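You operate a simulated robot arm through the tools that you are given. There is no shell and no other tool. Be economical: measure what you need, move in short steps, check, and stop when the job is done.

The job below is to be done with a simulated two-armed robot. You get a single attempt, and the scene is never put back.

TASK
On the floor of the packing tray, fold the cream cloth in half.

The check looks at the end state, three seconds after you hand in, the way a careful person would. Anything else that was tipped, shoved, dropped, spilled or broken makes it a failure. Flat cloth is picked up by pressing the open fingertips on it (5 to 10 N) and closing them slowly along it; thin cloth reads only 2 to 8 mm in the jaws.

THE ROBOT
Two 7-joint arms with two-finger parallel grippers on one trunk, on a base that drives. Base frame: it is fixed to the floor where the robot stands at the start and does not move with it; the origin is under the middle of the robot, x ahead of it, y to its left, z up; the surface under the hand at the start is at about z = 0.8. Readings come in m, rad, newtons and seconds.
The left shoulder is at the start at [0.02, 0.17, 1.078], the right one opposite. With the tool pointing down near the work surface each hand reaches from about 0.22 to 0.68 m from the robot's upright axis, wherever it stands, measured 20 degrees to its own side. Places, roughly: floor of the packing tray [0.6, 0, 0.8]. Payload 3.8 kg a hand.
The tool frame of a hand sits at the grasp point between the pads (the TCP): z along the fingers, y along the line on which they close. The tips reach 0.03 m beyond it. The gripper opens to 0.11 m. The fingers are 0.02 m wide and 0.01 m thick; the gripper's body (0.048 by 0.112 m) begins 0.055 m behind the TCP.
Orientation is that of the tool frame in the base frame, as a unit quaternion [x, y, z, w]. With the fingers straight down and closing along the base's y, the tool's x points along the base's -x, its y along +y and its z along -z.

THE INTERFACE
- The arms move only by the tool step_arm. It takes "left_rows", "right_rows" or both (then of equal length, played together; a hand with none holds still); each is a list of rows, each a list of 7 numbers: the shift along the tool's x, y, z in m, then the turn, a rotation vector about the tool's x, y, z in rad, then the finger opening in m, from 0 to 0.11. In form: [[x, y, z, rx, ry, rz, hand], ...]. A call has 1 to 20 rows; each row is the pose to reach, as a shift and turn from the pose commanded when the call began, along the tool's axes at that moment. Each row takes 0.2 s and may step no farther than 0.05 m and 0.15 rad from the row before; otherwise, or with a gripper value out of range, the whole call is refused. A pose out of reach is approached as far as the arm can. The call stops where the force on the tool passes 40 N (or 10 N more than at its start, if that is more) or the arm is blocked; 0.2 s more then pass. Each finger travels about 0.072 m/s and halts on what it meets, pressing with about 23 N; the grip force reading is that of the motor and also rises with nothing between the fingers. The clock runs only during rows and for 0.2 s after the last one: add rows that repeat a pose to give the fingers time. The reply holds the time, the measured pose of the TCP, the force on the tool along the base axes, the opening and the grip force, in the units named above and with some noise, with the torque about the TCP (base axes, N m) and any sound that the robot's microphone picked up.
- Cameras (640 x 400 px; columns grow to the right, rows downward): "scene" is now at [0.1058, 0.0245, 1.2139]; the picture's right is [0.16, -0.99, 0.00], its down [-0.65, -0.10, -0.75] and it looks along [0.75, 0.12, -0.66] (base axes); focal length 274 px, centre (320, 200). "left" rides on the left gripper at [0.072, -0.017, -0.103] in its tool frame; the picture's right is [0.23, 0.97, 0.00], its down [-0.76, 0.18, -0.62] and it looks along [-0.61, 0.14, 0.78] (tool axes); focal length 222 px, centre (320, 200). "right" rides on the right gripper at [0.072, 0.017, -0.103] in its tool frame; the picture's right is [-0.23, 0.97, 0.00], its down [-0.76, -0.18, -0.62] and it looks along [-0.61, -0.14, 0.78] (tool axes); focal length 222 px, centre (320, 200). There is no depth. A picture from a camera that has moved, and an enlarged one, comes with that camera's place and axes in the base frame and with its lens. The place of the scene camera against the robot may be out by one fixed shift of up to 0.018 m in any direction.
- grab_frame(camera): a new picture of that camera. No time passes.
- lift_body(by): slides the trunk up (or, below 0, down) by that many m; the arms and the scene camera ride with it, the base frame stays. It gives what a move gives, with no picture.
- steer(legs): drives the robot by 1 to 6 legs, each [ahead, turn to the left] in m and rad, along the robot's own axes; the way and the turn of a leg run together, so that a leg with both is an arc; at most 1.5 m and 3.142 rad a leg. The arms and the cameras ride along, it lands a little off, and it stops where it bumps. It gives what a move gives.
- head_to(pan, tilt): turns the head with the scene camera to pan (to the left, within 1.396 rad either way) and tilt (down, from -0.506 to 1.204), counted from straight ahead of the robot. It gives what a move gives.
- zoom(camera, box): a new picture of the part [left, top, right, bottom] of that camera's present view, enlarged. No time passes.
- sign_off(): hands the job in; it is judged then, once.

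Go step by step. Nothing tells you exact positions but the pictures and the camera data: compare them with the known pose of the tool, close in by small moves and look again before you grip or let go. The budget is 120 turns and 100 pictures, counting those below and the enlarged ones. Unless the task says otherwise, let go and move clear before handing in, and close with one line.

The tools are called after "Request:" as a command line: name --argument value ..., lists and objects as JSON in quotes. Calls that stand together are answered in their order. step_arm: Moves the arms, as the interface text tells. Its arguments: {"type":"object","properties":{"left_rows":{"type":"array"},"right_rows":{"type":"array"}},"required":[]} The other tools are called the same way: lift_body (by) slides the trunk up or down; steer (legs) drives the base; head_to (pan, tilt) turns the head that bears the scene camera; grab_frame (camera) takes a picture; zoom (camera, box) takes an enlarged picture of a part of a camera's view; sign_off () hands the job in.

At the start:

```text
time: 0.0
left_ee_pos: [0.5096, 0.2542, 1.0161]
left_orientation: [0.0, 1.0, 0.0, 0.0]
left_force: [0.5, -0.1, -0.3]
left_torque: [0.01, -0.02, 0.01]
left_gripper_width: 0.1101
left_finger_force: 0.1
right_ee_pos: [0.4313, -0.1802, 1.0116]
right_orientation: [0.0, 1.0, 0.0, -0.001]
right_force: [0.0, -0.9, -0.1]
right_torque: [0.0, -0.01, 0.01]
right_gripper_width: 0.1101
right_finger_force: 0.1
trunk travel left (down, up): [-0.175, 0.395]
robot x, y, heading: [-0.0001, -0.0, -0.003]
head pan, tilt: [0.157, 0.716]
```

scene: 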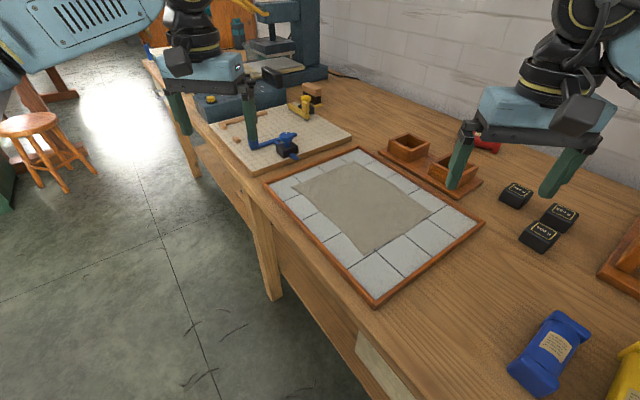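
right: 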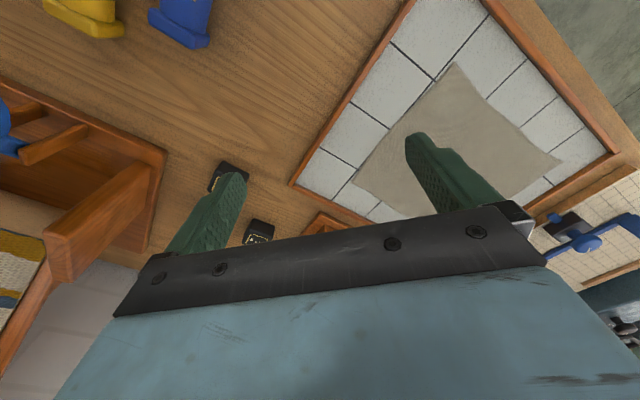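
left: 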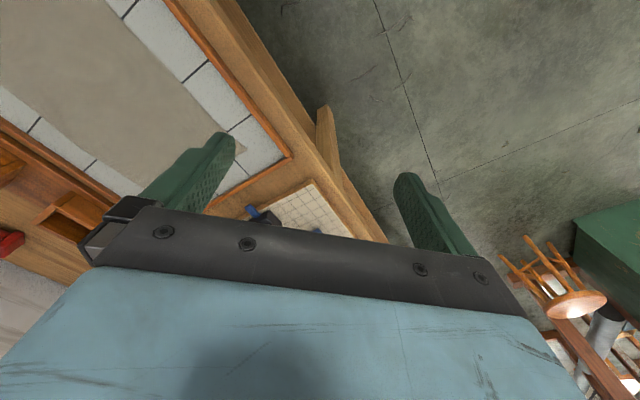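

The tray lies ahead with the cream cloth slightly rotated in it. I'll zoom to locate the corners.

Request:
zoom --camera "scene" --box '[250, 130, 490, 310]'

```text
2.22 times, centred on (370, 220) of scene
camera zoom: at [0.1058, 0.0245, 1.2139], right [0.16, -0.99, 0.0], down [-0.65, -0.1, -0.75], along [0.75, 0.12, -0.66], focal length 609 px, centre (209, 156)
```

zoom: 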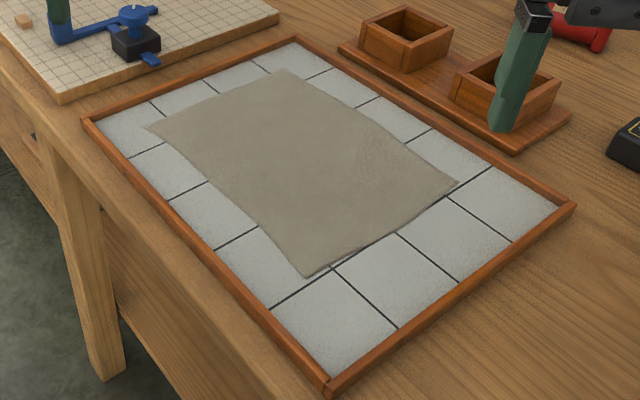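

The cloth is about 0.20 × 0.25 m with corners near A(0.61,0.175), B(0.75,0.03), C(0.575,-0.15) and D(0.44,-0.01), turned about 45° to me. B is out of reach, so I'll raise the trunk, turn left and drive along the table edge. Then I'll turn to face the cloth squarely.

Request:
lift_body --by 0.12

Request:
steer --legs '[[0, 0.785]]'

```text
time: 1.5
left_ee_pos: [0.5102, 0.2541, 1.1349]
left_orientation: [0.0, 1.0, 0.001, 0.0]
left_force: [0.7, 0.3, -0.1]
left_torque: [-0.06, 0.0, 0.0]
left_gripper_width: 0.1098
left_finger_force: 0.0
right_ee_pos: [0.4316, -0.1806, 1.1303]
right_orientation: [0.0, 1.0, 0.0, 0.0]
right_force: [-0.4, -0.9, 0.1]
right_torque: [0.0, 0.0, 0.01]
right_gripper_width: 0.1099
right_finger_force: 0.1
trunk travel left (down, up): [-0.295, 0.275]
robot x, y, heading: [0.0006, 0.0021, 0.002]
head pan, tilt: [0.157, 0.716]
```

```text
time: 4.0
left_ee_pos: [0.1785, 0.5411, 1.1363]
left_orientation: [-0.383, 0.924, 0.0, -0.001]
left_force: [-0.6, 0.1, 0.1]
left_torque: [0.02, 0.0, 0.03]
left_gripper_width: 0.1099
left_finger_force: 0.1
right_ee_pos: [0.433, 0.1787, 1.131]
right_orientation: [-0.383, 0.924, 0.0, 0.0]
right_force: [-0.6, 0.6, 0.1]
right_torque: [0.0, 0.0, -0.02]
right_gripper_width: 0.1099
right_finger_force: 0.1
trunk travel left (down, up): [-0.295, 0.275]
robot x, y, heading: [0.0008, 0.0003, 0.787]
head pan, tilt: [0.157, 0.716]
```

The turn went cleanly. I'll look ahead before driving.

Request:
grab_frame --camera "scene"

```text
95 pictures are left
camera scene: at [0.0655, 0.0947, 1.3339], right [0.81, -0.59, 0.0], down [-0.39, -0.53, -0.75], along [0.44, 0.61, -0.66], focal length 274 px, centre (320, 200)
```

scene: 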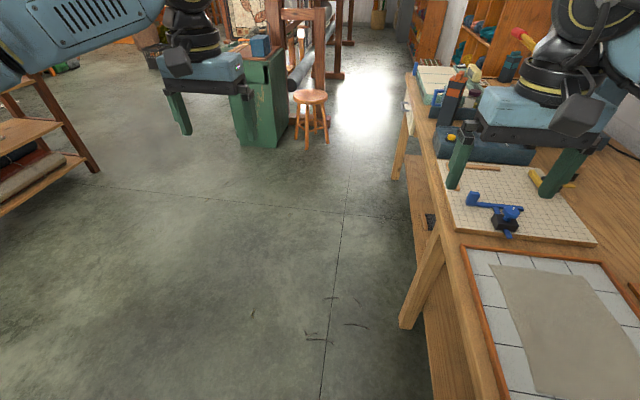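

Path is clear. Driving ahead 0.43 m and then turning to face the table.

Request:
steer --legs '[[0.43, 0]]'

Request:
steer --legs '[[0, -1.575]]'

Request:
head_to --pan 0 --tilt 0.95

Request:
grab_frame --camera "scene"

```text
time: 6.6
left_ee_pos: [0.4833, 0.8445, 1.1361]
left_orientation: [-0.382, 0.924, 0.0, 0.0]
left_force: [0.5, 0.3, 0.0]
left_torque: [0.01, 0.02, 0.05]
left_gripper_width: 0.1098
left_finger_force: 0.1
right_ee_pos: [0.7365, 0.4811, 1.1299]
right_orientation: [-0.383, 0.924, 0.0, 0.0]
right_force: [0.9, -0.4, 0.4]
right_torque: [0.02, 0.01, -0.01]
right_gripper_width: 0.1098
right_finger_force: 0.0
trunk travel left (down, up): [-0.295, 0.275]
robot x, y, heading: [0.3067, 0.3015, 0.789]
head pan, tilt: [0.157, 0.716]
```

```text
time: 10.8
left_ee_pos: [0.8419, 0.12, 1.1352]
left_orientation: [0.387, 0.922, 0.0, 0.0]
left_force: [-0.6, -0.4, 0.0]
left_torque: [0.0, -0.02, 0.05]
left_gripper_width: 0.1101
left_finger_force: 0.0
right_ee_pos: [0.4777, -0.1294, 1.1304]
right_orientation: [0.387, 0.922, 0.001, 0.0]
right_force: [-0.3, -0.2, 0.2]
right_torque: [-0.05, 0.01, -0.02]
right_gripper_width: 0.1099
right_finger_force: 0.1
trunk travel left (down, up): [-0.295, 0.275]
robot x, y, heading: [0.303, 0.3048, -0.798]
head pan, tilt: [0.157, 0.716]
```

```text
time: 11.6
left_ee_pos: [0.8429, 0.1189, 1.1352]
left_orientation: [0.387, 0.922, 0.0, -0.001]
left_force: [-1.1, -0.3, 0.1]
left_torque: [0.0, -0.01, 0.01]
left_gripper_width: 0.1101
left_finger_force: 0.0
right_ee_pos: [0.4766, -0.1294, 1.1303]
right_orientation: [0.386, 0.922, 0.001, 0.0]
right_force: [0.1, 1.3, 0.7]
right_torque: [0.01, 0.04, 0.05]
right_gripper_width: 0.11
right_finger_force: 0.0
trunk travel left (down, up): [-0.295, 0.275]
robot x, y, heading: [0.3025, 0.3041, -0.795]
head pan, tilt: [0.0, 0.949]
```

```text
94 pictures are left
camera scene: at [0.3709, 0.2484, 1.3155], right [-0.71, -0.7, 0.0], down [-0.57, 0.58, -0.58], along [0.41, -0.42, -0.81], focal length 274 px, centre (320, 200)
```

scene: 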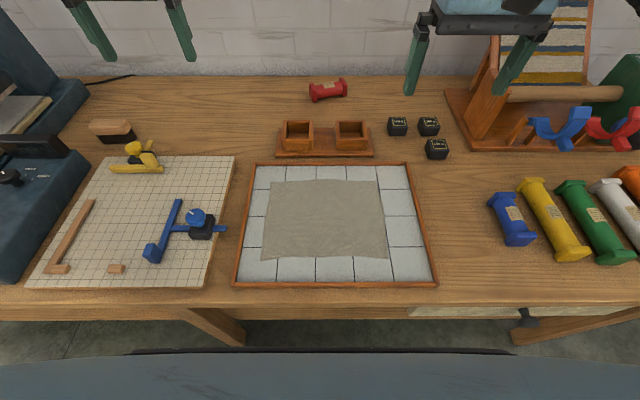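

Well placed: the cloth is squarely ahead. Zooming for corner positions.

Request:
zoom --camera "scene" --box '[220, 150, 450, 294]'

```text
2.78 times, centred on (335, 222) of scene
camera zoom: at [0.3709, 0.2484, 1.3155], right [-0.71, -0.7, 0.0], down [-0.57, 0.58, -0.58], along [0.41, -0.42, -0.81], focal length 761 px, centre (278, 139)
```

zoom: 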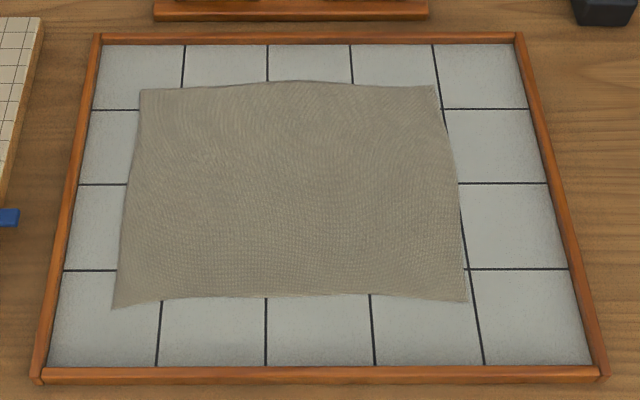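

Cloth in my robot frame: near edge about 0.31 m ahead, far edge about 0.51, sides at ±0.128, and already square to me. The plan is for each hand to pinch one near corner and fold it over to the far edge. I'll bring both hands over the near corners first.

Request:
step_arm --left_rows '[[0.0236, -0.0188, 0.0256, 0, 0, 0, 0.1], [0.0472, -0.0375, 0.0512, 0, 0, 0, 0.09], [0.0707, -0.0563, 0.0769, 0, 0, 0, 0.08], [0.0943, -0.075, 0.1025, 0, 0, 0, 0.07], [0.118, -0.0938, 0.128, 0, 0, 0, 0.06], [0.1415, -0.1125, 0.1537, 0, 0, 0, 0.05], [0.165, -0.131, 0.179, 0, 0, 0, 0.04], [0.1886, -0.15, 0.205, 0, 0, 0, 0.035], [0.1886, -0.15, 0.205, 0, 0, 0, 0.035]]' --right_rows '[[0.0136, 0.0093, 0.025, 0, 0, 0, 0.1], [0.0272, 0.0185, 0.05, 0, 0, 0, 0.09], [0.041, 0.0278, 0.075, 0, 0, 0, 0.08], [0.0545, 0.037, 0.1, 0, 0, 0, 0.07], [0.068, 0.046, 0.125, 0, 0, 0, 0.06], [0.082, 0.0555, 0.15, 0, 0, 0, 0.05], [0.0954, 0.0648, 0.175, 0, 0, 0, 0.04], [0.109, 0.074, 0.2, 0, 0, 0, 0.035], [0.109, 0.074, 0.2, 0, 0, 0, 0.035]]'

Request:
grab_frame --camera "scene"

Request:
grab_frame --camera "left"

Request:
grab_frame --camera "right"

```text
time: 13.6
left_ee_pos: [0.6029, 0.1483, 0.93]
left_orientation: [0.387, 0.922, 0.001, 0.001]
left_force: [-0.5, -0.1, 0.1]
left_torque: [0.02, 0.01, 0.0]
left_gripper_width: 0.0351
left_finger_force: 0.0
right_ee_pos: [0.4537, 0.0016, 0.9308]
right_orientation: [0.387, 0.922, 0.0, 0.0]
right_force: [0.6, 0.4, -0.3]
right_torque: [0.04, 0.0, 0.02]
right_gripper_width: 0.0348
right_finger_force: 0.0
trunk travel left (down, up): [-0.295, 0.275]
robot x, y, heading: [0.3033, 0.3061, -0.792]
head pan, tilt: [0.0, 0.949]
```

```text
92 pictures are left
camera scene: at [0.371, 0.2484, 1.3155], right [-0.71, -0.7, 0.0], down [-0.57, 0.58, -0.58], along [0.41, -0.42, -0.81], focal length 274 px, centre (320, 200)
```

scene: 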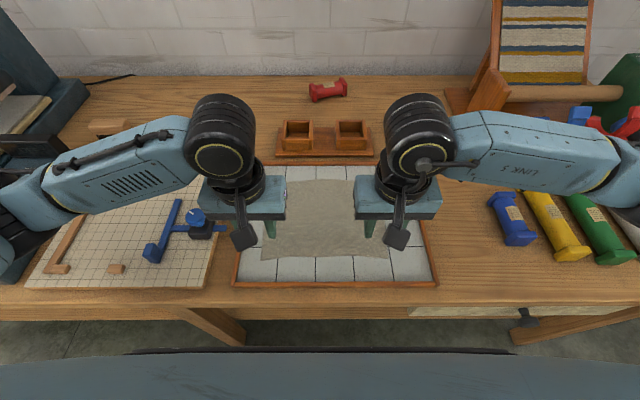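

```text
91 pictures are left
camera left: at [0.541, 0.1894, 1.0339], right [0.54, 0.84, 0.0], down [0.66, -0.42, 0.62], along [0.53, -0.33, -0.78], focal length 222 px, centre (320, 200)
```

left: 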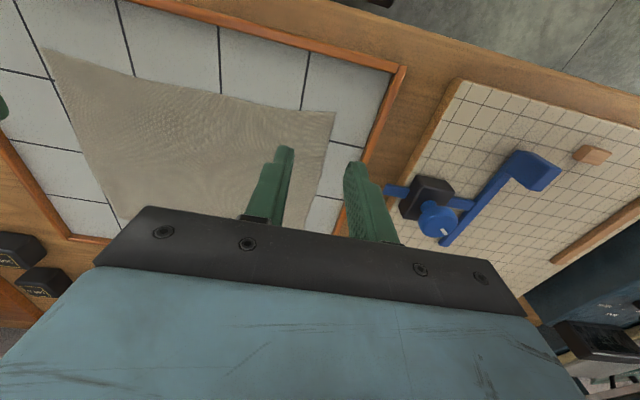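

```text
90 pictures are left
camera right: at [0.4147, 0.0649, 1.0348], right [0.85, 0.52, 0.0], down [0.41, -0.67, 0.62], along [0.32, -0.53, -0.78], focal length 222 px, centre (320, 200)
```

right: 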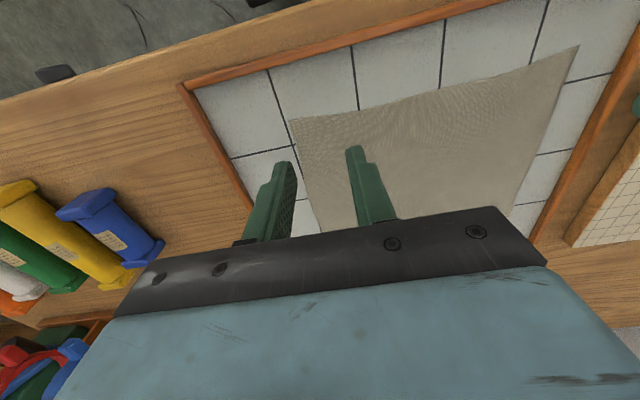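

From the wrist views the near corners are A ≈ (0.315, 0.123) and D ≈ (0.319, -0.139) in the robot frame. I'll correct slightly and descend to about 3 cm above the cloth.

Request:
step_arm --left_rows '[[-0.003, -0.002, 0.035, 0, 0, 0, 0.035], [-0.005, -0.003, 0.07, 0, 0, 0, 0.035], [-0.005, -0.003, 0.07, 0, 0, 0, 0.035]]' --right_rows '[[-0.005, -0.006, 0.035, 0, 0, 0, 0.035], [-0.009, -0.011, 0.07, 0, 0, 0, 0.035], [-0.009, -0.011, 0.07, 0, 0, 0, 0.035]]'

Request:
grab_frame --camera "left"

Request:
grab_frame --camera "right"

Request:
zoom --camera "scene" --box '[220, 180, 450, 300]'

```text
time: 14.4
left_ee_pos: [0.6042, 0.1408, 0.8611]
left_orientation: [0.387, 0.922, 0.0, 0.0]
left_force: [-0.1, -0.4, -0.3]
left_torque: [-0.04, 0.02, 0.0]
left_gripper_width: 0.0349
left_finger_force: 0.2
right_ee_pos: [0.4521, -0.0144, 0.859]
right_orientation: [0.386, 0.923, 0.0, 0.0]
right_force: [-0.5, -0.3, 0.4]
right_torque: [0.01, -0.01, 0.01]
right_gripper_width: 0.035
right_finger_force: 0.1
trunk travel left (down, up): [-0.295, 0.275]
robot x, y, heading: [0.3064, 0.3057, -0.799]
head pan, tilt: [0.0, 0.949]
```

```text
89 pictures are left
camera left: at [0.5422, 0.1826, 0.9639], right [0.54, 0.84, 0.0], down [0.66, -0.42, 0.62], along [0.53, -0.33, -0.78], focal length 222 px, centre (320, 200)
```

left: 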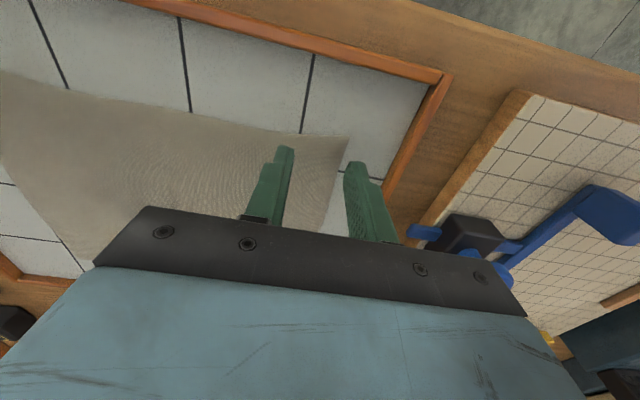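

```text
88 pictures are left
camera right: at [0.4132, 0.0497, 0.9648], right [0.85, 0.52, 0.0], down [0.41, -0.67, 0.62], along [0.32, -0.53, -0.78], focal length 222 px, centre (320, 200)
```

right: 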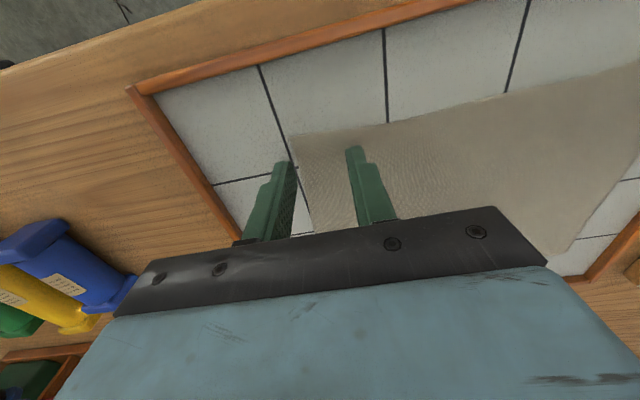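

```text
2.78 times, centred on (335, 240) of scene
camera zoom: at [0.3709, 0.2484, 1.3155], right [-0.71, -0.7, 0.0], down [-0.57, 0.58, -0.58], along [0.41, -0.42, -0.81], focal length 762 px, centre (278, 89)
```

zoom: 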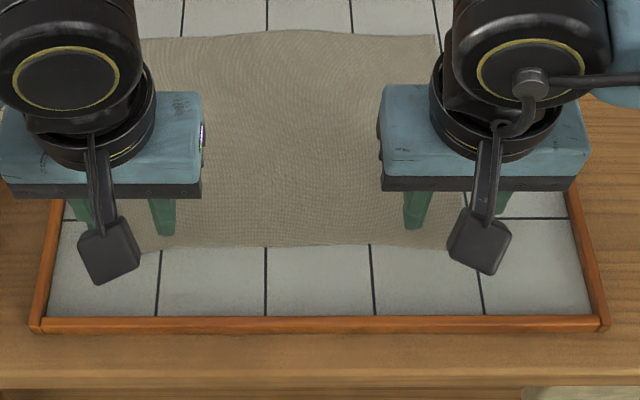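

Both TCPs are about 12 mm inside the near edge and 23 mm inside the sides. I'll shift 5 mm inward, narrow to 28 mm and descend near contact.

Request:
step_arm --left_rows '[[0, -0.005, 0.012, 0, 0, 0, 0.028], [0, -0.005, 0.022, 0, 0, 0, 0.028], [0, -0.005, 0.026, 0, 0, 0, 0.028], [0, -0.005, 0.026, 0, 0, 0, 0.028]]' --right_rows '[[0, 0.005, 0.012, 0, 0, 0, 0.028], [0, 0.005, 0.02, 0, 0, 0, 0.028], [0, 0.005, 0.024, 0, 0, 0, 0.028], [0, 0.005, 0.024, 0, 0, 0, 0.028]]'

```text
time: 15.3
left_ee_pos: [0.6004, 0.1384, 0.8391]
left_orientation: [0.387, 0.922, -0.005, 0.004]
left_force: [-0.2, 2.4, 13.9]
left_torque: [0.24, -0.13, -0.01]
left_gripper_width: 0.0278
left_finger_force: 0.8
right_ee_pos: [0.4564, -0.01, 0.8384]
right_orientation: [0.386, 0.922, -0.001, 0.003]
right_force: [-1.9, 0.4, 12.5]
right_torque: [-0.03, 0.14, -0.03]
right_gripper_width: 0.0279
right_finger_force: 0.0
trunk travel left (down, up): [-0.295, 0.275]
robot x, y, heading: [0.3043, 0.3045, -0.798]
head pan, tilt: [0.0, 0.949]
stopped in row 4 (left hand): the force on the tool passed its limit at 43 N (the readings are from after the stop); the commanded pose is now the measured one
```

Contact at TCP z≈0.839 with about 13 N on both. I'll ease off half a millimetre and close slowly.

Request:
step_arm --left_rows '[[0, 0, -0.0005, 0, 0, 0, 0.028], [0, 0, -0.0005, 0, 0, 0, 0.026], [0, 0, -0.0005, 0, 0, 0, 0.024], [0, 0, -0.0005, 0, 0, 0, 0.022]]' --right_rows '[[0, 0, -0.0004, 0, 0, 0, 0.028], [0, 0, -0.0004, 0, 0, 0, 0.026], [0, 0, -0.0004, 0, 0, 0, 0.024], [0, 0, -0.0004, 0, 0, 0, 0.022]]'

Request:
zoom --camera "left" --box '[220, 90, 420, 215]'

Request:
zoom --camera "right" --box '[220, 90, 420, 215]'

```text
time: 16.3
left_ee_pos: [0.6021, 0.1369, 0.8396]
left_orientation: [0.386, 0.922, -0.004, 0.005]
left_force: [1.1, 0.0, 20.8]
left_torque: [0.18, -0.11, -0.03]
left_gripper_width: 0.0221
left_finger_force: 0.2
right_ee_pos: [0.4561, -0.0104, 0.8394]
right_orientation: [0.386, 0.922, 0.001, 0.003]
right_force: [1.8, 0.9, 13.5]
right_torque: [0.01, 0.0, -0.02]
right_gripper_width: 0.0215
right_finger_force: 0.1
trunk travel left (down, up): [-0.295, 0.275]
robot x, y, heading: [0.3011, 0.3067, -0.797]
head pan, tilt: [0.0, 0.949]
```

```text
3.20 times, centred on (320, 152) of left
camera zoom: at [0.539, 0.179, 0.942], right [0.54, 0.84, -0.01], down [0.66, -0.41, 0.63], along [0.53, -0.34, -0.78], focal length 711 px, centre (320, 352)
```

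zoom: 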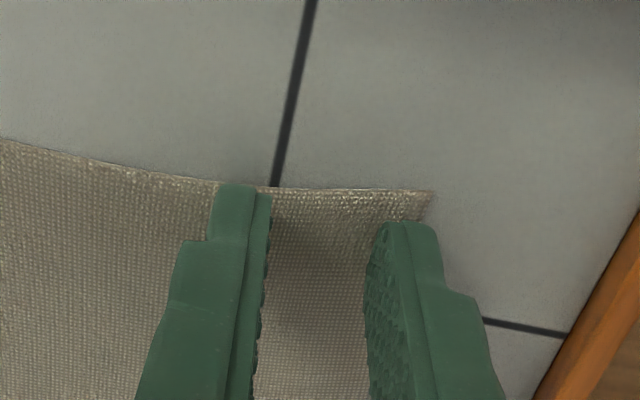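

```text
3.20 times, centred on (320, 152) of right
camera zoom: at [0.4168, 0.0537, 0.9431], right [0.85, 0.52, 0.0], down [0.4, -0.67, 0.63], along [0.33, -0.53, -0.78], focal length 711 px, centre (320, 352)
```

zoom: 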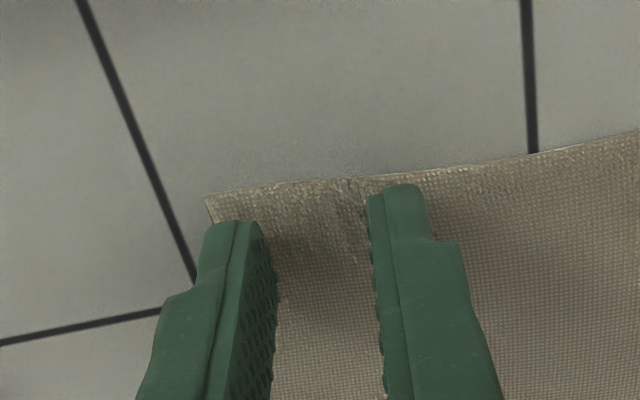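

Fingers are well placed inside the corners. The left is pressing a bit hard, so I'll ease it and continue closing.

Request:
step_arm --left_rows '[[0, 0, -0.001, 0, 0, 0, 0.021], [0, 0, -0.001, 0, 0, 0, 0.0185], [0, 0, -0.001, 0, 0, 0, 0.016], [0, 0, -0.001, 0, 0, 0, 0.0135], [0, 0, -0.001, 0, 0, 0, 0.011], [0, 0, -0.001, 0, 0, 0, 0.0085], [0, 0, -0.001, 0, 0, 0, 0.006], [0, 0, -0.001, 0, 0, 0, 0.003], [0, 0, -0.001, 0, 0, 0, 0], [0, 0, -0.001, 0, 0, 0, 0]]' --right_rows '[[0, 0, -0.0005, 0, 0, 0, 0.021], [0, 0, -0.0005, 0, 0, 0, 0.0185], [0, 0, -0.0005, 0, 0, 0, 0.016], [0, 0, -0.0005, 0, 0, 0, 0.0135], [0, 0, -0.0005, 0, 0, 0, 0.011], [0, 0, -0.0005, 0, 0, 0, 0.0085], [0, 0, -0.0005, 0, 0, 0, 0.006], [0, 0, -0.0005, 0, 0, 0, 0.003], [0, 0, -0.0005, 0, 0, 0, 0], [0, 0, -0.0005, 0, 0, 0, 0]]'

Request:
zoom --camera "left" --box '[220, 90, 420, 215]'

Request:
zoom --camera "right" --box '[220, 90, 420, 215]'

```text
time: 18.5
left_ee_pos: [0.6008, 0.1372, 0.8395]
left_orientation: [0.386, 0.922, -0.003, 0.003]
left_force: [-0.1, 1.5, 8.7]
left_torque: [0.06, 0.04, 0.02]
left_gripper_width: 0.0
left_finger_force: 22.6
right_ee_pos: [0.4552, -0.0104, 0.8391]
right_orientation: [0.387, 0.922, 0.0, 0.003]
right_force: [-1.6, -1.0, 13.4]
right_torque: [-0.02, 0.03, 0.03]
right_gripper_width: 0.0
right_finger_force: 23.2
trunk travel left (down, up): [-0.295, 0.275]
robot x, y, heading: [0.3024, 0.3027, -0.796]
head pan, tilt: [0.0, 0.949]
```

```text
3.20 times, centred on (320, 152) of left
camera zoom: at [0.5388, 0.1794, 0.9423], right [0.54, 0.84, 0.0], down [0.66, -0.41, 0.63], along [0.53, -0.34, -0.78], focal length 711 px, centre (320, 352)
```

zoom: 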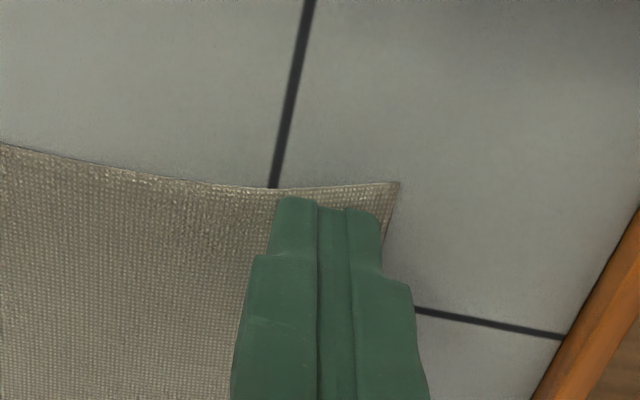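

```text
3.20 times, centred on (320, 152) of right
camera zoom: at [0.4166, 0.0538, 0.9432], right [0.85, 0.52, 0.0], down [0.41, -0.67, 0.63], along [0.33, -0.53, -0.78], focal length 711 px, centre (320, 352)
```

zoom: 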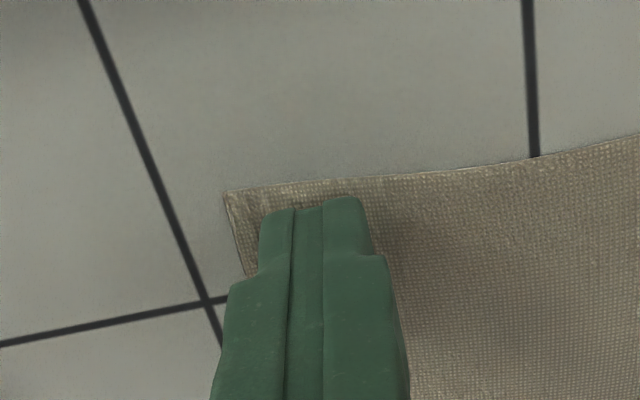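

The jaws closed fully on nothing: the cloth slid with the outer finger instead of buckling. I'll lift, open wider (50 mm) and go slightly further inside the corner, then press again.

Request:
step_arm --left_rows '[[0, 0, -0.01, 0, 0, 0, 0.0], [-0.003, -0.006, -0.012, 0, 0, 0, 0.02], [-0.004, -0.012, -0.012, 0, 0, 0, 0.05], [-0.004, -0.012, -0.012, 0, 0, 0, 0.05], [-0.004, -0.012, -0.006, 0, 0, 0, 0.05], [-0.004, -0.012, -0.003, 0, 0, 0, 0.05], [-0.004, -0.012, -0.002, 0, 0, 0, 0.05]]' --right_rows '[[0, 0, -0.01, 0, 0, 0, 0.0], [-0.003, 0.006, -0.012, 0, 0, 0, 0.02], [-0.004, 0.012, -0.012, 0, 0, 0, 0.05], [-0.004, 0.012, -0.012, 0, 0, 0, 0.05], [-0.004, 0.012, -0.006, 0, 0, 0, 0.05], [-0.004, 0.012, -0.003, 0, 0, 0, 0.05], [-0.004, 0.012, -0.002, 0, 0, 0, 0.05]]'

Request:
zoom --camera "left" --box '[220, 90, 420, 215]'

Request:
zoom --camera "right" --box '[220, 90, 420, 215]'

```text
time: 20.1
left_ee_pos: [0.5961, 0.1259, 0.8411]
left_orientation: [0.386, 0.922, -0.002, 0.003]
left_force: [-0.8, -0.1, -0.1]
left_torque: [-0.03, -0.02, 0.01]
left_gripper_width: 0.0503
left_finger_force: 0.1
right_ee_pos: [0.4675, -0.0055, 0.8407]
right_orientation: [0.387, 0.922, 0.0, 0.001]
right_force: [0.0, 0.2, 0.4]
right_torque: [0.03, -0.01, 0.01]
right_gripper_width: 0.0501
right_finger_force: 0.1
trunk travel left (down, up): [-0.295, 0.275]
robot x, y, heading: [0.3034, 0.3056, -0.796]
head pan, tilt: [0.0, 0.949]
```

```text
3.20 times, centred on (320, 152) of left
camera zoom: at [0.5335, 0.1674, 0.9441], right [0.54, 0.84, 0.0], down [0.66, -0.41, 0.63], along [0.53, -0.34, -0.78], focal length 711 px, centre (320, 352)
```

zoom: 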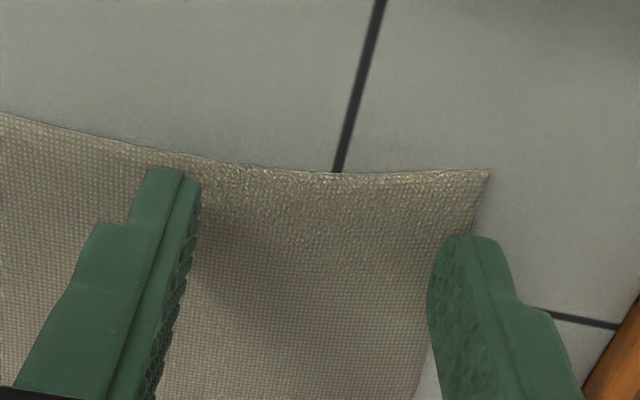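

```text
3.20 times, centred on (320, 152) of right
camera zoom: at [0.4287, 0.0587, 0.9443], right [0.85, 0.52, 0.0], down [0.41, -0.67, 0.63], along [0.33, -0.53, -0.78], focal length 711 px, centre (320, 352)
```

zoom: 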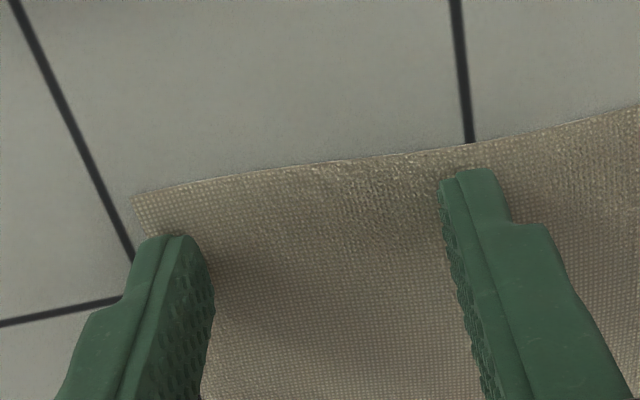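

The outer fingers straddle the side edges. I'll shift each hand 8 mm further inward and narrow to 44 mm, then press.

Request:
step_arm --left_rows '[[0, -0.003, -0.004, 0, 0, 0, 0.046], [0, -0.009, -0.004, 0, 0, 0, 0.044], [0, -0.009, 0.0, 0, 0, 0, 0.044], [0, -0.009, 0.0018, 0, 0, 0, 0.044], [0, -0.009, 0.0024, 0, 0, 0, 0.044]]' --right_rows '[[0, 0.003, -0.004, 0, 0, 0, 0.046], [0, 0.007, -0.004, 0, 0, 0, 0.044], [0, 0.007, 0.0, 0, 0, 0, 0.044], [0, 0.007, 0.0018, 0, 0, 0, 0.044], [0, 0.007, 0.0024, 0, 0, 0, 0.044]]'

```text
time: 21.3
left_ee_pos: [0.5898, 0.1196, 0.8395]
left_orientation: [0.387, 0.922, -0.003, 0.002]
left_force: [-0.2, -0.2, 2.8]
left_torque: [0.06, -0.04, 0.01]
left_gripper_width: 0.0443
left_finger_force: 0.0
right_ee_pos: [0.474, -0.0, 0.8398]
right_orientation: [0.386, 0.922, 0.0, 0.003]
right_force: [-1.6, 0.7, 11.2]
right_torque: [-0.12, 0.24, -0.01]
right_gripper_width: 0.044
right_finger_force: 0.0
trunk travel left (down, up): [-0.295, 0.275]
robot x, y, heading: [0.3045, 0.2997, -0.797]
head pan, tilt: [0.0, 0.949]
```

Request:
step_arm --left_rows '[[0, 0, 0.0006, 0, 0, 0, 0.044], [0, 0, 0.0006, 0, 0, 0, 0.042], [0, 0, 0.0006, 0, 0, 0, 0.04], [0, 0, 0.0006, 0, 0, 0, 0.038], [0, 0, 0.0006, 0, 0, 0, 0.036], [0, 0, 0.0006, 0, 0, 0, 0.034], [0, 0, 0.0006, 0, 0, 0, 0.032], [0, 0, 0.0006, 0, 0, 0, 0.03], [0, 0, 0.0006, 0, 0, 0, 0.028], [0, 0, 0.0006, 0, 0, 0, 0.026], [0, 0, 0.0006, 0, 0, 0, 0.024], [0, 0, 0.0006, 0, 0, 0, 0.022], [0, 0, 0.0006, 0, 0, 0, 0.02]]' --right_rows '[[0, 0, -0.0001, 0, 0, 0, 0.044], [0, 0, -0.0001, 0, 0, 0, 0.042], [0, 0, -0.0001, 0, 0, 0, 0.04], [0, 0, -0.0001, 0, 0, 0, 0.038], [0, 0, -0.0001, 0, 0, 0, 0.036], [0, 0, -0.0001, 0, 0, 0, 0.034], [0, 0, -0.0001, 0, 0, 0, 0.032], [0, 0, -0.0001, 0, 0, 0, 0.03], [0, 0, -0.0001, 0, 0, 0, 0.028], [0, 0, -0.0001, 0, 0, 0, 0.026], [0, 0, -0.0001, 0, 0, 0, 0.024], [0, 0, -0.0001, 0, 0, 0, 0.022], [0, 0, -0.0001, 0, 0, 0, 0.02]]'

Request:
zoom --camera "left" --box '[220, 90, 420, 215]'

Request:
zoom --camera "right" --box '[220, 90, 420, 215]'

```text
time: 24.1
left_ee_pos: [0.5893, 0.1209, 0.8391]
left_orientation: [0.387, 0.922, -0.003, 0.004]
left_force: [0.2, -2.3, 19.2]
left_torque: [0.15, -0.05, -0.03]
left_gripper_width: 0.021
left_finger_force: 0.4
right_ee_pos: [0.473, -0.0001, 0.8396]
right_orientation: [0.387, 0.922, 0.0, 0.003]
right_force: [1.1, 0.8, 19.9]
right_torque: [-0.06, 0.09, -0.01]
right_gripper_width: 0.0206
right_finger_force: 0.8
trunk travel left (down, up): [-0.295, 0.275]
robot x, y, heading: [0.3037, 0.3053, -0.793]
head pan, tilt: [0.0, 0.949]
```

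```text
3.20 times, centred on (320, 152) of left
camera zoom: at [0.5264, 0.162, 0.9422], right [0.54, 0.84, -0.01], down [0.66, -0.41, 0.63], along [0.53, -0.34, -0.78], focal length 711 px, centre (320, 352)
```

zoom: 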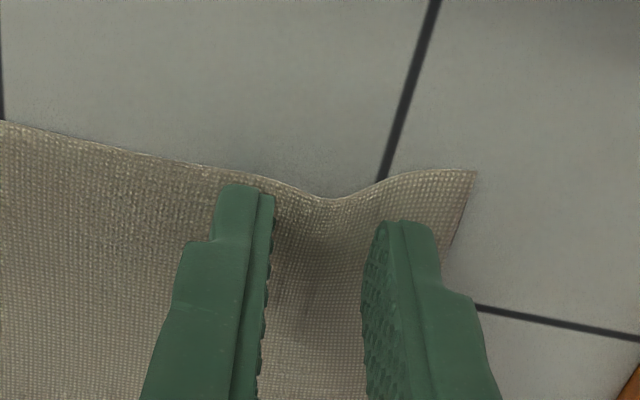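

```text
3.20 times, centred on (320, 152) of right
camera zoom: at [0.4331, 0.0644, 0.9431], right [0.85, 0.52, 0.0], down [0.4, -0.67, 0.63], along [0.33, -0.53, -0.78], focal length 711 px, centre (320, 352)
```

zoom: 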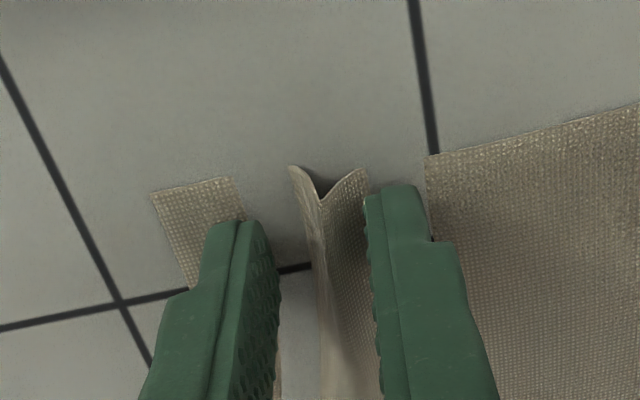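

Both are now buckling into ridges between the fingers. Continuing to close.

Request:
step_arm --left_rows '[[0, 0, -0.0006, 0, 0, 0, 0.018], [0, 0, -0.0006, 0, 0, 0, 0.016], [0, 0, -0.0006, 0, 0, 0, 0.014], [0, 0, -0.0006, 0, 0, 0, 0.012], [0, 0, -0.0006, 0, 0, 0, 0.01], [0, 0, -0.0006, 0, 0, 0, 0.008], [0, 0, -0.0006, 0, 0, 0, 0.006], [0, 0, -0.0006, 0, 0, 0, 0.004], [0, 0, -0.0006, 0, 0, 0, 0.002], [0, 0, -0.0006, 0, 0, 0, 0.0], [0, 0, -0.0006, 0, 0, 0, 0.0]]' --right_rows '[[0, 0, -0.0006, 0, 0, 0, 0.018], [0, 0, -0.0006, 0, 0, 0, 0.016], [0, 0, -0.0006, 0, 0, 0, 0.014], [0, 0, -0.0006, 0, 0, 0, 0.012], [0, 0, -0.0006, 0, 0, 0, 0.01], [0, 0, -0.0006, 0, 0, 0, 0.008], [0, 0, -0.0006, 0, 0, 0, 0.006], [0, 0, -0.0006, 0, 0, 0, 0.004], [0, 0, -0.0006, 0, 0, 0, 0.002], [0, 0, -0.0006, 0, 0, 0, 0.0], [0, 0, -0.0006, 0, 0, 0, 0.0]]'

Request:
zoom --camera "left" --box '[220, 90, 420, 215]'

Request:
zoom --camera "right" --box '[220, 90, 420, 215]'

```text
time: 26.5
left_ee_pos: [0.5897, 0.1201, 0.8385]
left_orientation: [0.387, 0.922, -0.003, 0.003]
left_force: [-0.3, 1.5, 11.9]
left_torque: [0.13, -0.01, -0.03]
left_gripper_width: 0.0
left_finger_force: 23.1
right_ee_pos: [0.4731, -0.0001, 0.8398]
right_orientation: [0.387, 0.922, -0.001, 0.001]
right_force: [0.4, 1.4, 9.7]
right_torque: [0.06, 0.04, 0.01]
right_gripper_width: 0.002
right_finger_force: 23.2
trunk travel left (down, up): [-0.295, 0.275]
robot x, y, heading: [0.3042, 0.3037, -0.796]
head pan, tilt: [0.0, 0.949]
```

```text
3.20 times, centred on (320, 152) of left
camera zoom: at [0.5268, 0.1619, 0.9423], right [0.54, 0.84, -0.01], down [0.66, -0.41, 0.63], along [0.53, -0.34, -0.78], focal length 711 px, centre (320, 352)
```

zoom: 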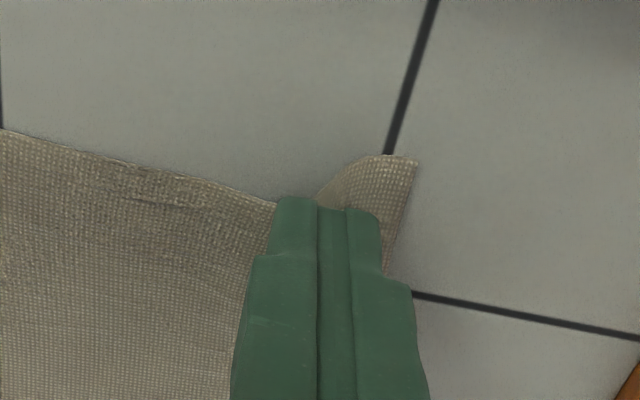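

```text
3.20 times, centred on (320, 152) of right
camera zoom: at [0.4331, 0.0644, 0.9433], right [0.85, 0.52, 0.0], down [0.41, -0.67, 0.63], along [0.33, -0.53, -0.78], focal length 711 px, centre (320, 352)
```

zoom: 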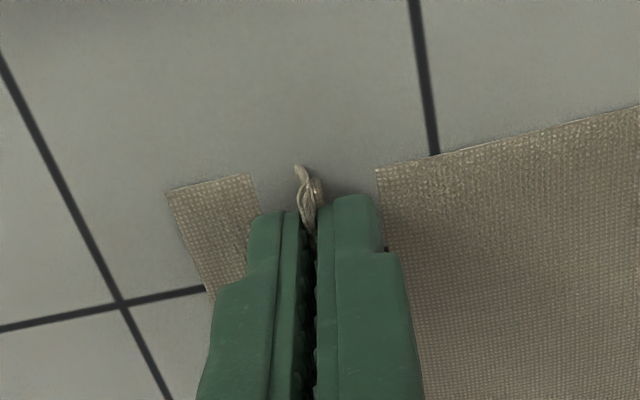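

The right hand holds a pinch (2 mm). The left slipped, so I'll lift and reopen the left only and look.

Request:
step_arm --left_rows '[[0, 0, -0.01, 0, 0, 0, 0.0], [-0.001, -0.004, -0.015, 0, 0, 0, 0.02], [-0.002, -0.007, -0.015, 0, 0, 0, 0.044], [-0.002, -0.007, -0.015, 0, 0, 0, 0.044]]'

Request:
grab_frame --camera "left"

```text
time: 27.5
left_ee_pos: [0.5865, 0.1135, 0.8549]
left_orientation: [0.387, 0.922, -0.002, 0.003]
left_force: [-0.7, 0.0, 1.3]
left_torque: [-0.02, -0.01, 0.01]
left_gripper_width: 0.0441
left_finger_force: 0.0
right_ee_pos: [0.4736, -0.0006, 0.8397]
right_orientation: [0.386, 0.923, 0.0, 0.002]
right_force: [-0.9, 1.9, 10.6]
right_torque: [0.08, 0.11, 0.03]
right_gripper_width: 0.0021
right_finger_force: 23.2
trunk travel left (down, up): [-0.295, 0.275]
robot x, y, heading: [0.3001, 0.304, -0.793]
head pan, tilt: [0.0, 0.949]
```

```text
76 pictures are left
camera left: at [0.5233, 0.1552, 0.9568], right [0.54, 0.84, 0.0], down [0.66, -0.41, 0.63], along [0.53, -0.34, -0.78], focal length 222 px, centre (320, 200)
```

left: 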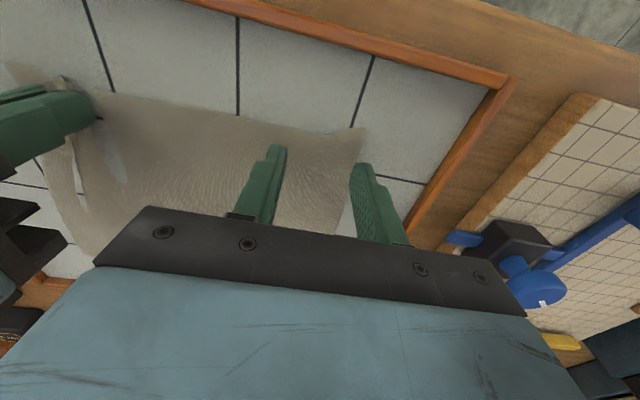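

Request:
step_arm --left_rows '[[0.007, -0.01, 0, 0, 0, 0, 0.044], [0.007, -0.01, 0.008, 0, 0, 0, 0.044], [0.007, -0.01, 0.013, 0, 0, 0, 0.044], [0.007, -0.01, 0.0155, 0, 0, 0, 0.044], [0.007, -0.01, 0.0165, 0, 0, 0, 0.044]]'

Request:
zoom --camera "left" --box '[220, 90, 420, 215]'

```text
time: 28.7
left_ee_pos: [0.5739, 0.1114, 0.8393]
left_orientation: [0.386, 0.922, -0.004, 0.003]
left_force: [-2.5, 3.0, 22.2]
left_torque: [0.61, -0.31, 0.12]
left_gripper_width: 0.0444
left_finger_force: 0.6
right_ee_pos: [0.473, 0.0002, 0.8416]
right_orientation: [0.387, 0.922, -0.001, 0.002]
right_force: [0.8, 0.3, 4.6]
right_torque: [-0.01, -0.07, 0.02]
right_gripper_width: 0.002
right_finger_force: 23.0
trunk travel left (down, up): [-0.295, 0.275]
robot x, y, heading: [0.3096, 0.3053, -0.793]
head pan, tilt: [0.0, 0.949]
```

```text
3.20 times, centred on (320, 152) of left
camera zoom: at [0.5108, 0.1532, 0.9421], right [0.54, 0.84, -0.01], down [0.66, -0.41, 0.63], along [0.53, -0.34, -0.78], focal length 711 px, centre (320, 352)
```

zoom: 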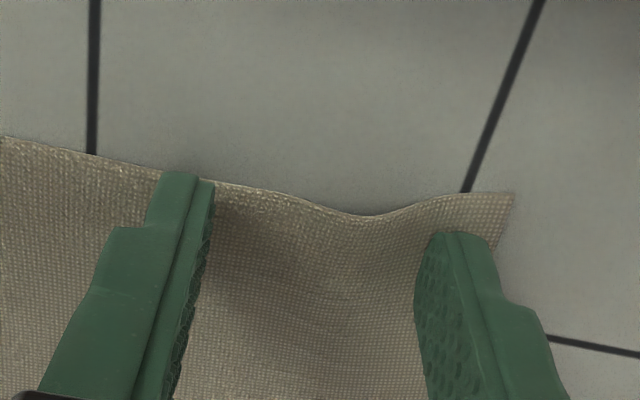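

The load is all on the outer finger (torque 0.65 N·m). I'll level the left hand a little.

Request:
step_arm --left_rows '[[0, 0, -0.0008, -0.012, 0, 0, 0.044], [0, 0, -0.0008, -0.012, 0, 0, 0.044]]'

```text
time: 29.3
left_ee_pos: [0.5741, 0.1111, 0.8393]
left_orientation: [0.386, 0.922, 0.001, 0.006]
left_force: [-1.1, 2.0, 26.3]
left_torque: [-0.36, 0.46, -0.08]
left_gripper_width: 0.0438
left_finger_force: 0.1
right_ee_pos: [0.4728, 0.0006, 0.8402]
right_orientation: [0.387, 0.922, 0.0, 0.002]
right_force: [0.7, 0.4, 2.9]
right_torque: [0.04, -0.02, -0.01]
right_gripper_width: 0.0023
right_finger_force: 23.3
trunk travel left (down, up): [-0.295, 0.275]
robot x, y, heading: [0.3058, 0.3026, -0.795]
head pan, tilt: [0.0, 0.949]
```

Request:
step_arm --left_rows '[[0, 0, -0.001, 0.0055, 0, 0, 0.044], [0, 0, -0.001, 0.0055, 0, 0, 0.044]]'

```text
time: 29.9
left_ee_pos: [0.5716, 0.1116, 0.8396]
left_orientation: [0.387, 0.922, 0.0, 0.004]
left_force: [-1.4, -1.6, 16.6]
left_torque: [-0.22, 0.25, -0.01]
left_gripper_width: 0.0442
left_finger_force: 0.0
right_ee_pos: [0.4736, 0.0001, 0.8396]
right_orientation: [0.388, 0.922, 0.0, 0.002]
right_force: [0.5, 0.1, 5.3]
right_torque: [0.07, 0.01, 0.0]
right_gripper_width: 0.0019
right_finger_force: 23.0
trunk travel left (down, up): [-0.295, 0.275]
robot x, y, heading: [0.3043, 0.3025, -0.796]
head pan, tilt: [0.0, 0.949]
```

Nearly balanced; a touch more levelling and then closing slowly.

Request:
step_arm --left_rows '[[0, 0, -0.0002, 0.002, 0, 0, 0.044], [0, 0, -0.0002, 0.002, 0, 0, 0.042], [0, 0, -0.0002, 0.002, 0, 0, 0.04], [0, 0, -0.0002, 0.002, 0, 0, 0.038], [0, 0, -0.0002, 0.002, 0, 0, 0.036], [0, 0, -0.0002, 0.002, 0, 0, 0.034], [0, 0, -0.0002, 0.002, 0, 0, 0.032], [0, 0, -0.0002, 0.002, 0, 0, 0.03], [0, 0, -0.0002, 0.002, 0, 0, 0.028], [0, 0, -0.0002, 0.002, 0, 0, 0.026], [0, 0, -0.0002, 0.002, 0, 0, 0.024], [0, 0, -0.0002, 0.002, 0, 0, 0.022], [0, 0, -0.0002, 0.002, 0, 0, 0.02]]'

Request:
zoom --camera "left" --box '[220, 90, 420, 215]'

```text
time: 32.7
left_ee_pos: [0.5743, 0.1107, 0.839]
left_orientation: [0.387, 0.922, -0.001, 0.005]
left_force: [0.6, -0.1, 7.2]
left_torque: [0.02, -0.01, 0.03]
left_gripper_width: 0.0206
left_finger_force: 0.2
right_ee_pos: [0.4731, -0.0007, 0.8394]
right_orientation: [0.386, 0.922, 0.0, 0.001]
right_force: [-2.1, 1.2, 7.5]
right_torque: [0.06, 0.05, 0.0]
right_gripper_width: 0.0021
right_finger_force: 22.7
trunk travel left (down, up): [-0.295, 0.275]
robot x, y, heading: [0.3044, 0.3039, -0.79]
head pan, tilt: [0.0, 0.949]
```

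```text
3.20 times, centred on (320, 152) of left
camera zoom: at [0.5108, 0.1527, 0.9422], right [0.54, 0.84, 0.0], down [0.66, -0.42, 0.63], along [0.53, -0.34, -0.78], focal length 711 px, centre (320, 352)
```

zoom: 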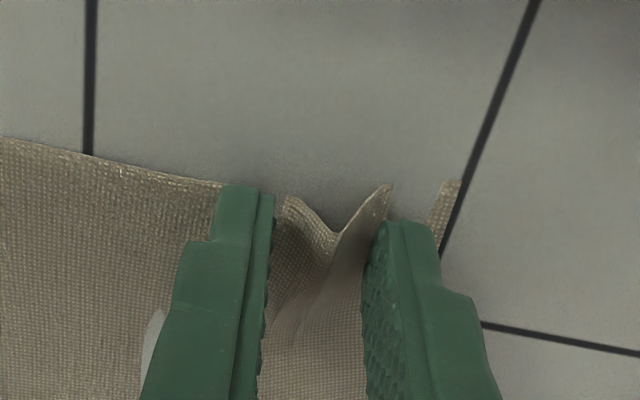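

A proper ridge has formed on the left. Closing the rest of the way.

Request:
step_arm --left_rows '[[0, 0, 0, 0, 0, 0, 0.018], [0, 0, 0, 0, 0, 0, 0.016], [0, 0, 0, 0, 0, 0, 0.014], [0, 0, 0, 0, 0, 0, 0.012], [0, 0, 0, 0, 0, 0, 0.01], [0, 0, 0, 0, 0, 0, 0.008], [0, 0, 0, 0, 0, 0, 0.006], [0, 0, 0, 0, 0, 0, 0.004], [0, 0, 0, 0, 0, 0, 0.002], [0, 0, 0, 0, 0, 0, 0.0], [0, 0, 0, 0, 0, 0, 0.0]]'

Request:
zoom --camera "left" --box '[220, 90, 420, 215]'

Request:
grab_frame --camera "scene"

```text
time: 35.1
left_ee_pos: [0.573, 0.111, 0.8392]
left_orientation: [0.387, 0.922, -0.001, 0.003]
left_force: [-8.2, -9.1, 3.2]
left_torque: [-0.27, 0.2, -0.1]
left_gripper_width: 0.0021
left_finger_force: 23.2
right_ee_pos: [0.4726, 0.002, 0.8395]
right_orientation: [0.386, 0.922, 0.0, 0.003]
right_force: [8.0, 9.2, 6.7]
right_torque: [0.27, -0.28, 0.01]
right_gripper_width: 0.0022
right_finger_force: 23.0
trunk travel left (down, up): [-0.295, 0.275]
robot x, y, heading: [0.3046, 0.3072, -0.793]
head pan, tilt: [0.0, 0.949]
```

```text
3.20 times, centred on (320, 152) of left
camera zoom: at [0.5106, 0.1523, 0.9424], right [0.54, 0.84, 0.0], down [0.66, -0.42, 0.63], along [0.53, -0.34, -0.78], focal length 711 px, centre (320, 352)
```

zoom: 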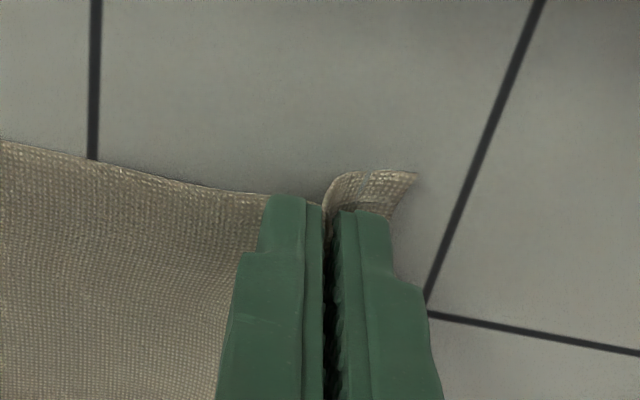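

```text
72 pictures are left
camera scene: at [0.3706, 0.2489, 1.3156], right [-0.71, -0.7, 0.0], down [-0.57, 0.58, -0.58], along [0.41, -0.42, -0.81], focal length 274 px, centre (320, 200)
```

scene: 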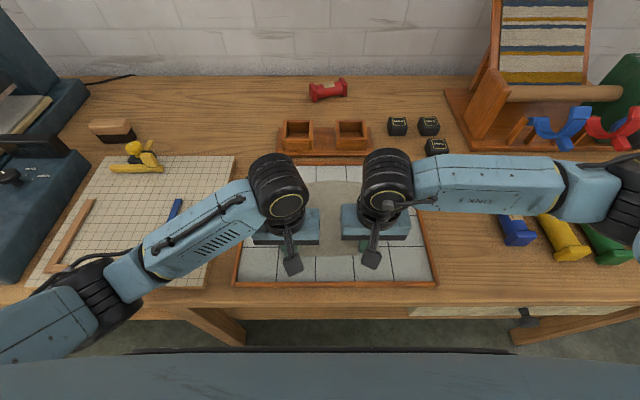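

Both hands grip (2 mm each) but are pulling against each other at about 12 N. I'll relax inward and lift along the first half of the fold arc.

Request:
step_arm --left_rows '[[0, -0.002, -0.002, 0, 0, 0, 0], [0, -0.004, -0.005, 0, 0, 0, 0], [-0.002, -0.004, -0.015, 0, 0, 0, 0], [-0.005, -0.004, -0.029, 0, 0, 0, 0], [-0.012, -0.004, -0.042, 0, 0, 0, 0], [-0.0206, -0.004, -0.0546, 0, 0, 0, 0], [-0.032, -0.004, -0.065, 0, 0, 0, 0], [-0.044, -0.004, -0.0736, 0, 0, 0, 0], [-0.058, -0.004, -0.08, 0, 0, 0, 0], [-0.0727, -0.004, -0.0837, 0, 0, 0, 0], [-0.0727, -0.004, -0.0837, 0, 0, 0, 0]]' --right_rows '[[0, 0.002, -0.002, 0, 0, 0, 0], [0, 0.004, -0.005, 0, 0, 0, 0], [-0.002, 0.004, -0.015, 0, 0, 0, 0], [-0.005, 0.004, -0.029, 0, 0, 0, 0], [-0.012, 0.004, -0.042, 0, 0, 0, 0], [-0.0206, 0.004, -0.0546, 0, 0, 0, 0], [-0.032, 0.004, -0.065, 0, 0, 0, 0], [-0.044, 0.004, -0.0736, 0, 0, 0, 0], [-0.058, 0.004, -0.08, 0, 0, 0, 0], [-0.0727, 0.004, -0.0837, 0, 0, 0, 0], [-0.0727, 0.004, -0.0837, 0, 0, 0, 0]]'

Request:
grab_frame --camera "scene"

Request:
grab_frame --camera "left"

Request:
grab_frame --camera "right"

```text
time: 37.5
left_ee_pos: [0.622, 0.0568, 0.9244]
left_orientation: [0.387, 0.922, -0.001, 0.004]
left_force: [-0.1, 0.5, -0.4]
left_torque: [0.01, -0.01, 0.01]
left_gripper_width: 0.002
left_finger_force: 23.5
right_ee_pos: [0.5273, -0.0499, 0.9231]
right_orientation: [0.387, 0.922, 0.0, 0.003]
right_force: [-0.8, -0.4, -0.3]
right_torque: [0.01, 0.06, 0.01]
right_gripper_width: 0.0022
right_finger_force: 22.3
trunk travel left (down, up): [-0.295, 0.275]
robot x, y, heading: [0.3063, 0.3055, -0.798]
head pan, tilt: [0.0, 0.949]
```

```text
71 pictures are left
camera scene: at [0.3708, 0.2486, 1.3155], right [-0.71, -0.7, 0.0], down [-0.57, 0.58, -0.58], along [0.41, -0.42, -0.81], focal length 274 px, centre (320, 200)
```

scene: 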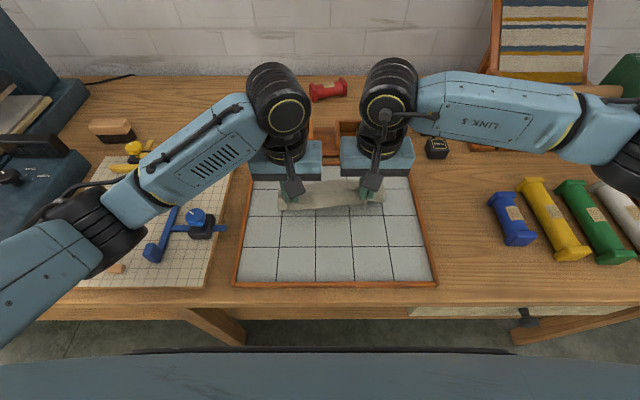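

```text
70 pictures are left
camera left: at [0.5586, 0.0979, 1.0264], right [0.54, 0.84, 0.0], down [0.66, -0.42, 0.63], along [0.53, -0.34, -0.78], focal length 222 px, centre (320, 200)
```

left: 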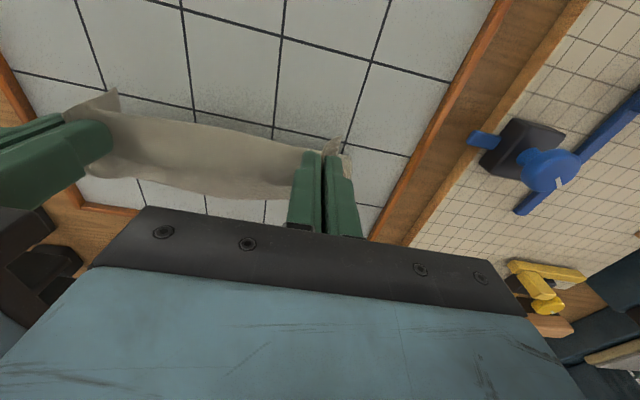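

```text
69 pictures are left
camera right: at [0.4873, 0.0146, 1.0275], right [0.85, 0.52, 0.0], down [0.41, -0.67, 0.63], along [0.33, -0.53, -0.78], focal length 222 px, centre (320, 200)
```

right: 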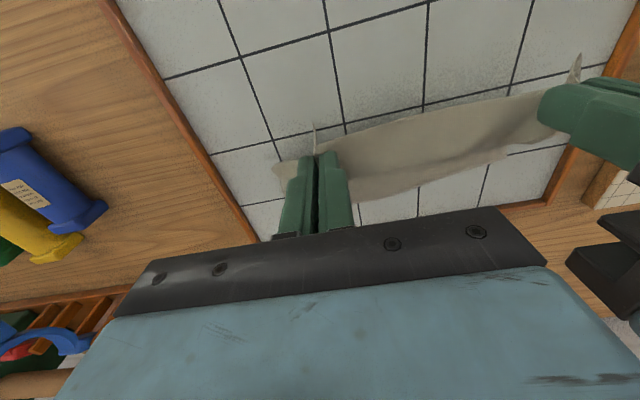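

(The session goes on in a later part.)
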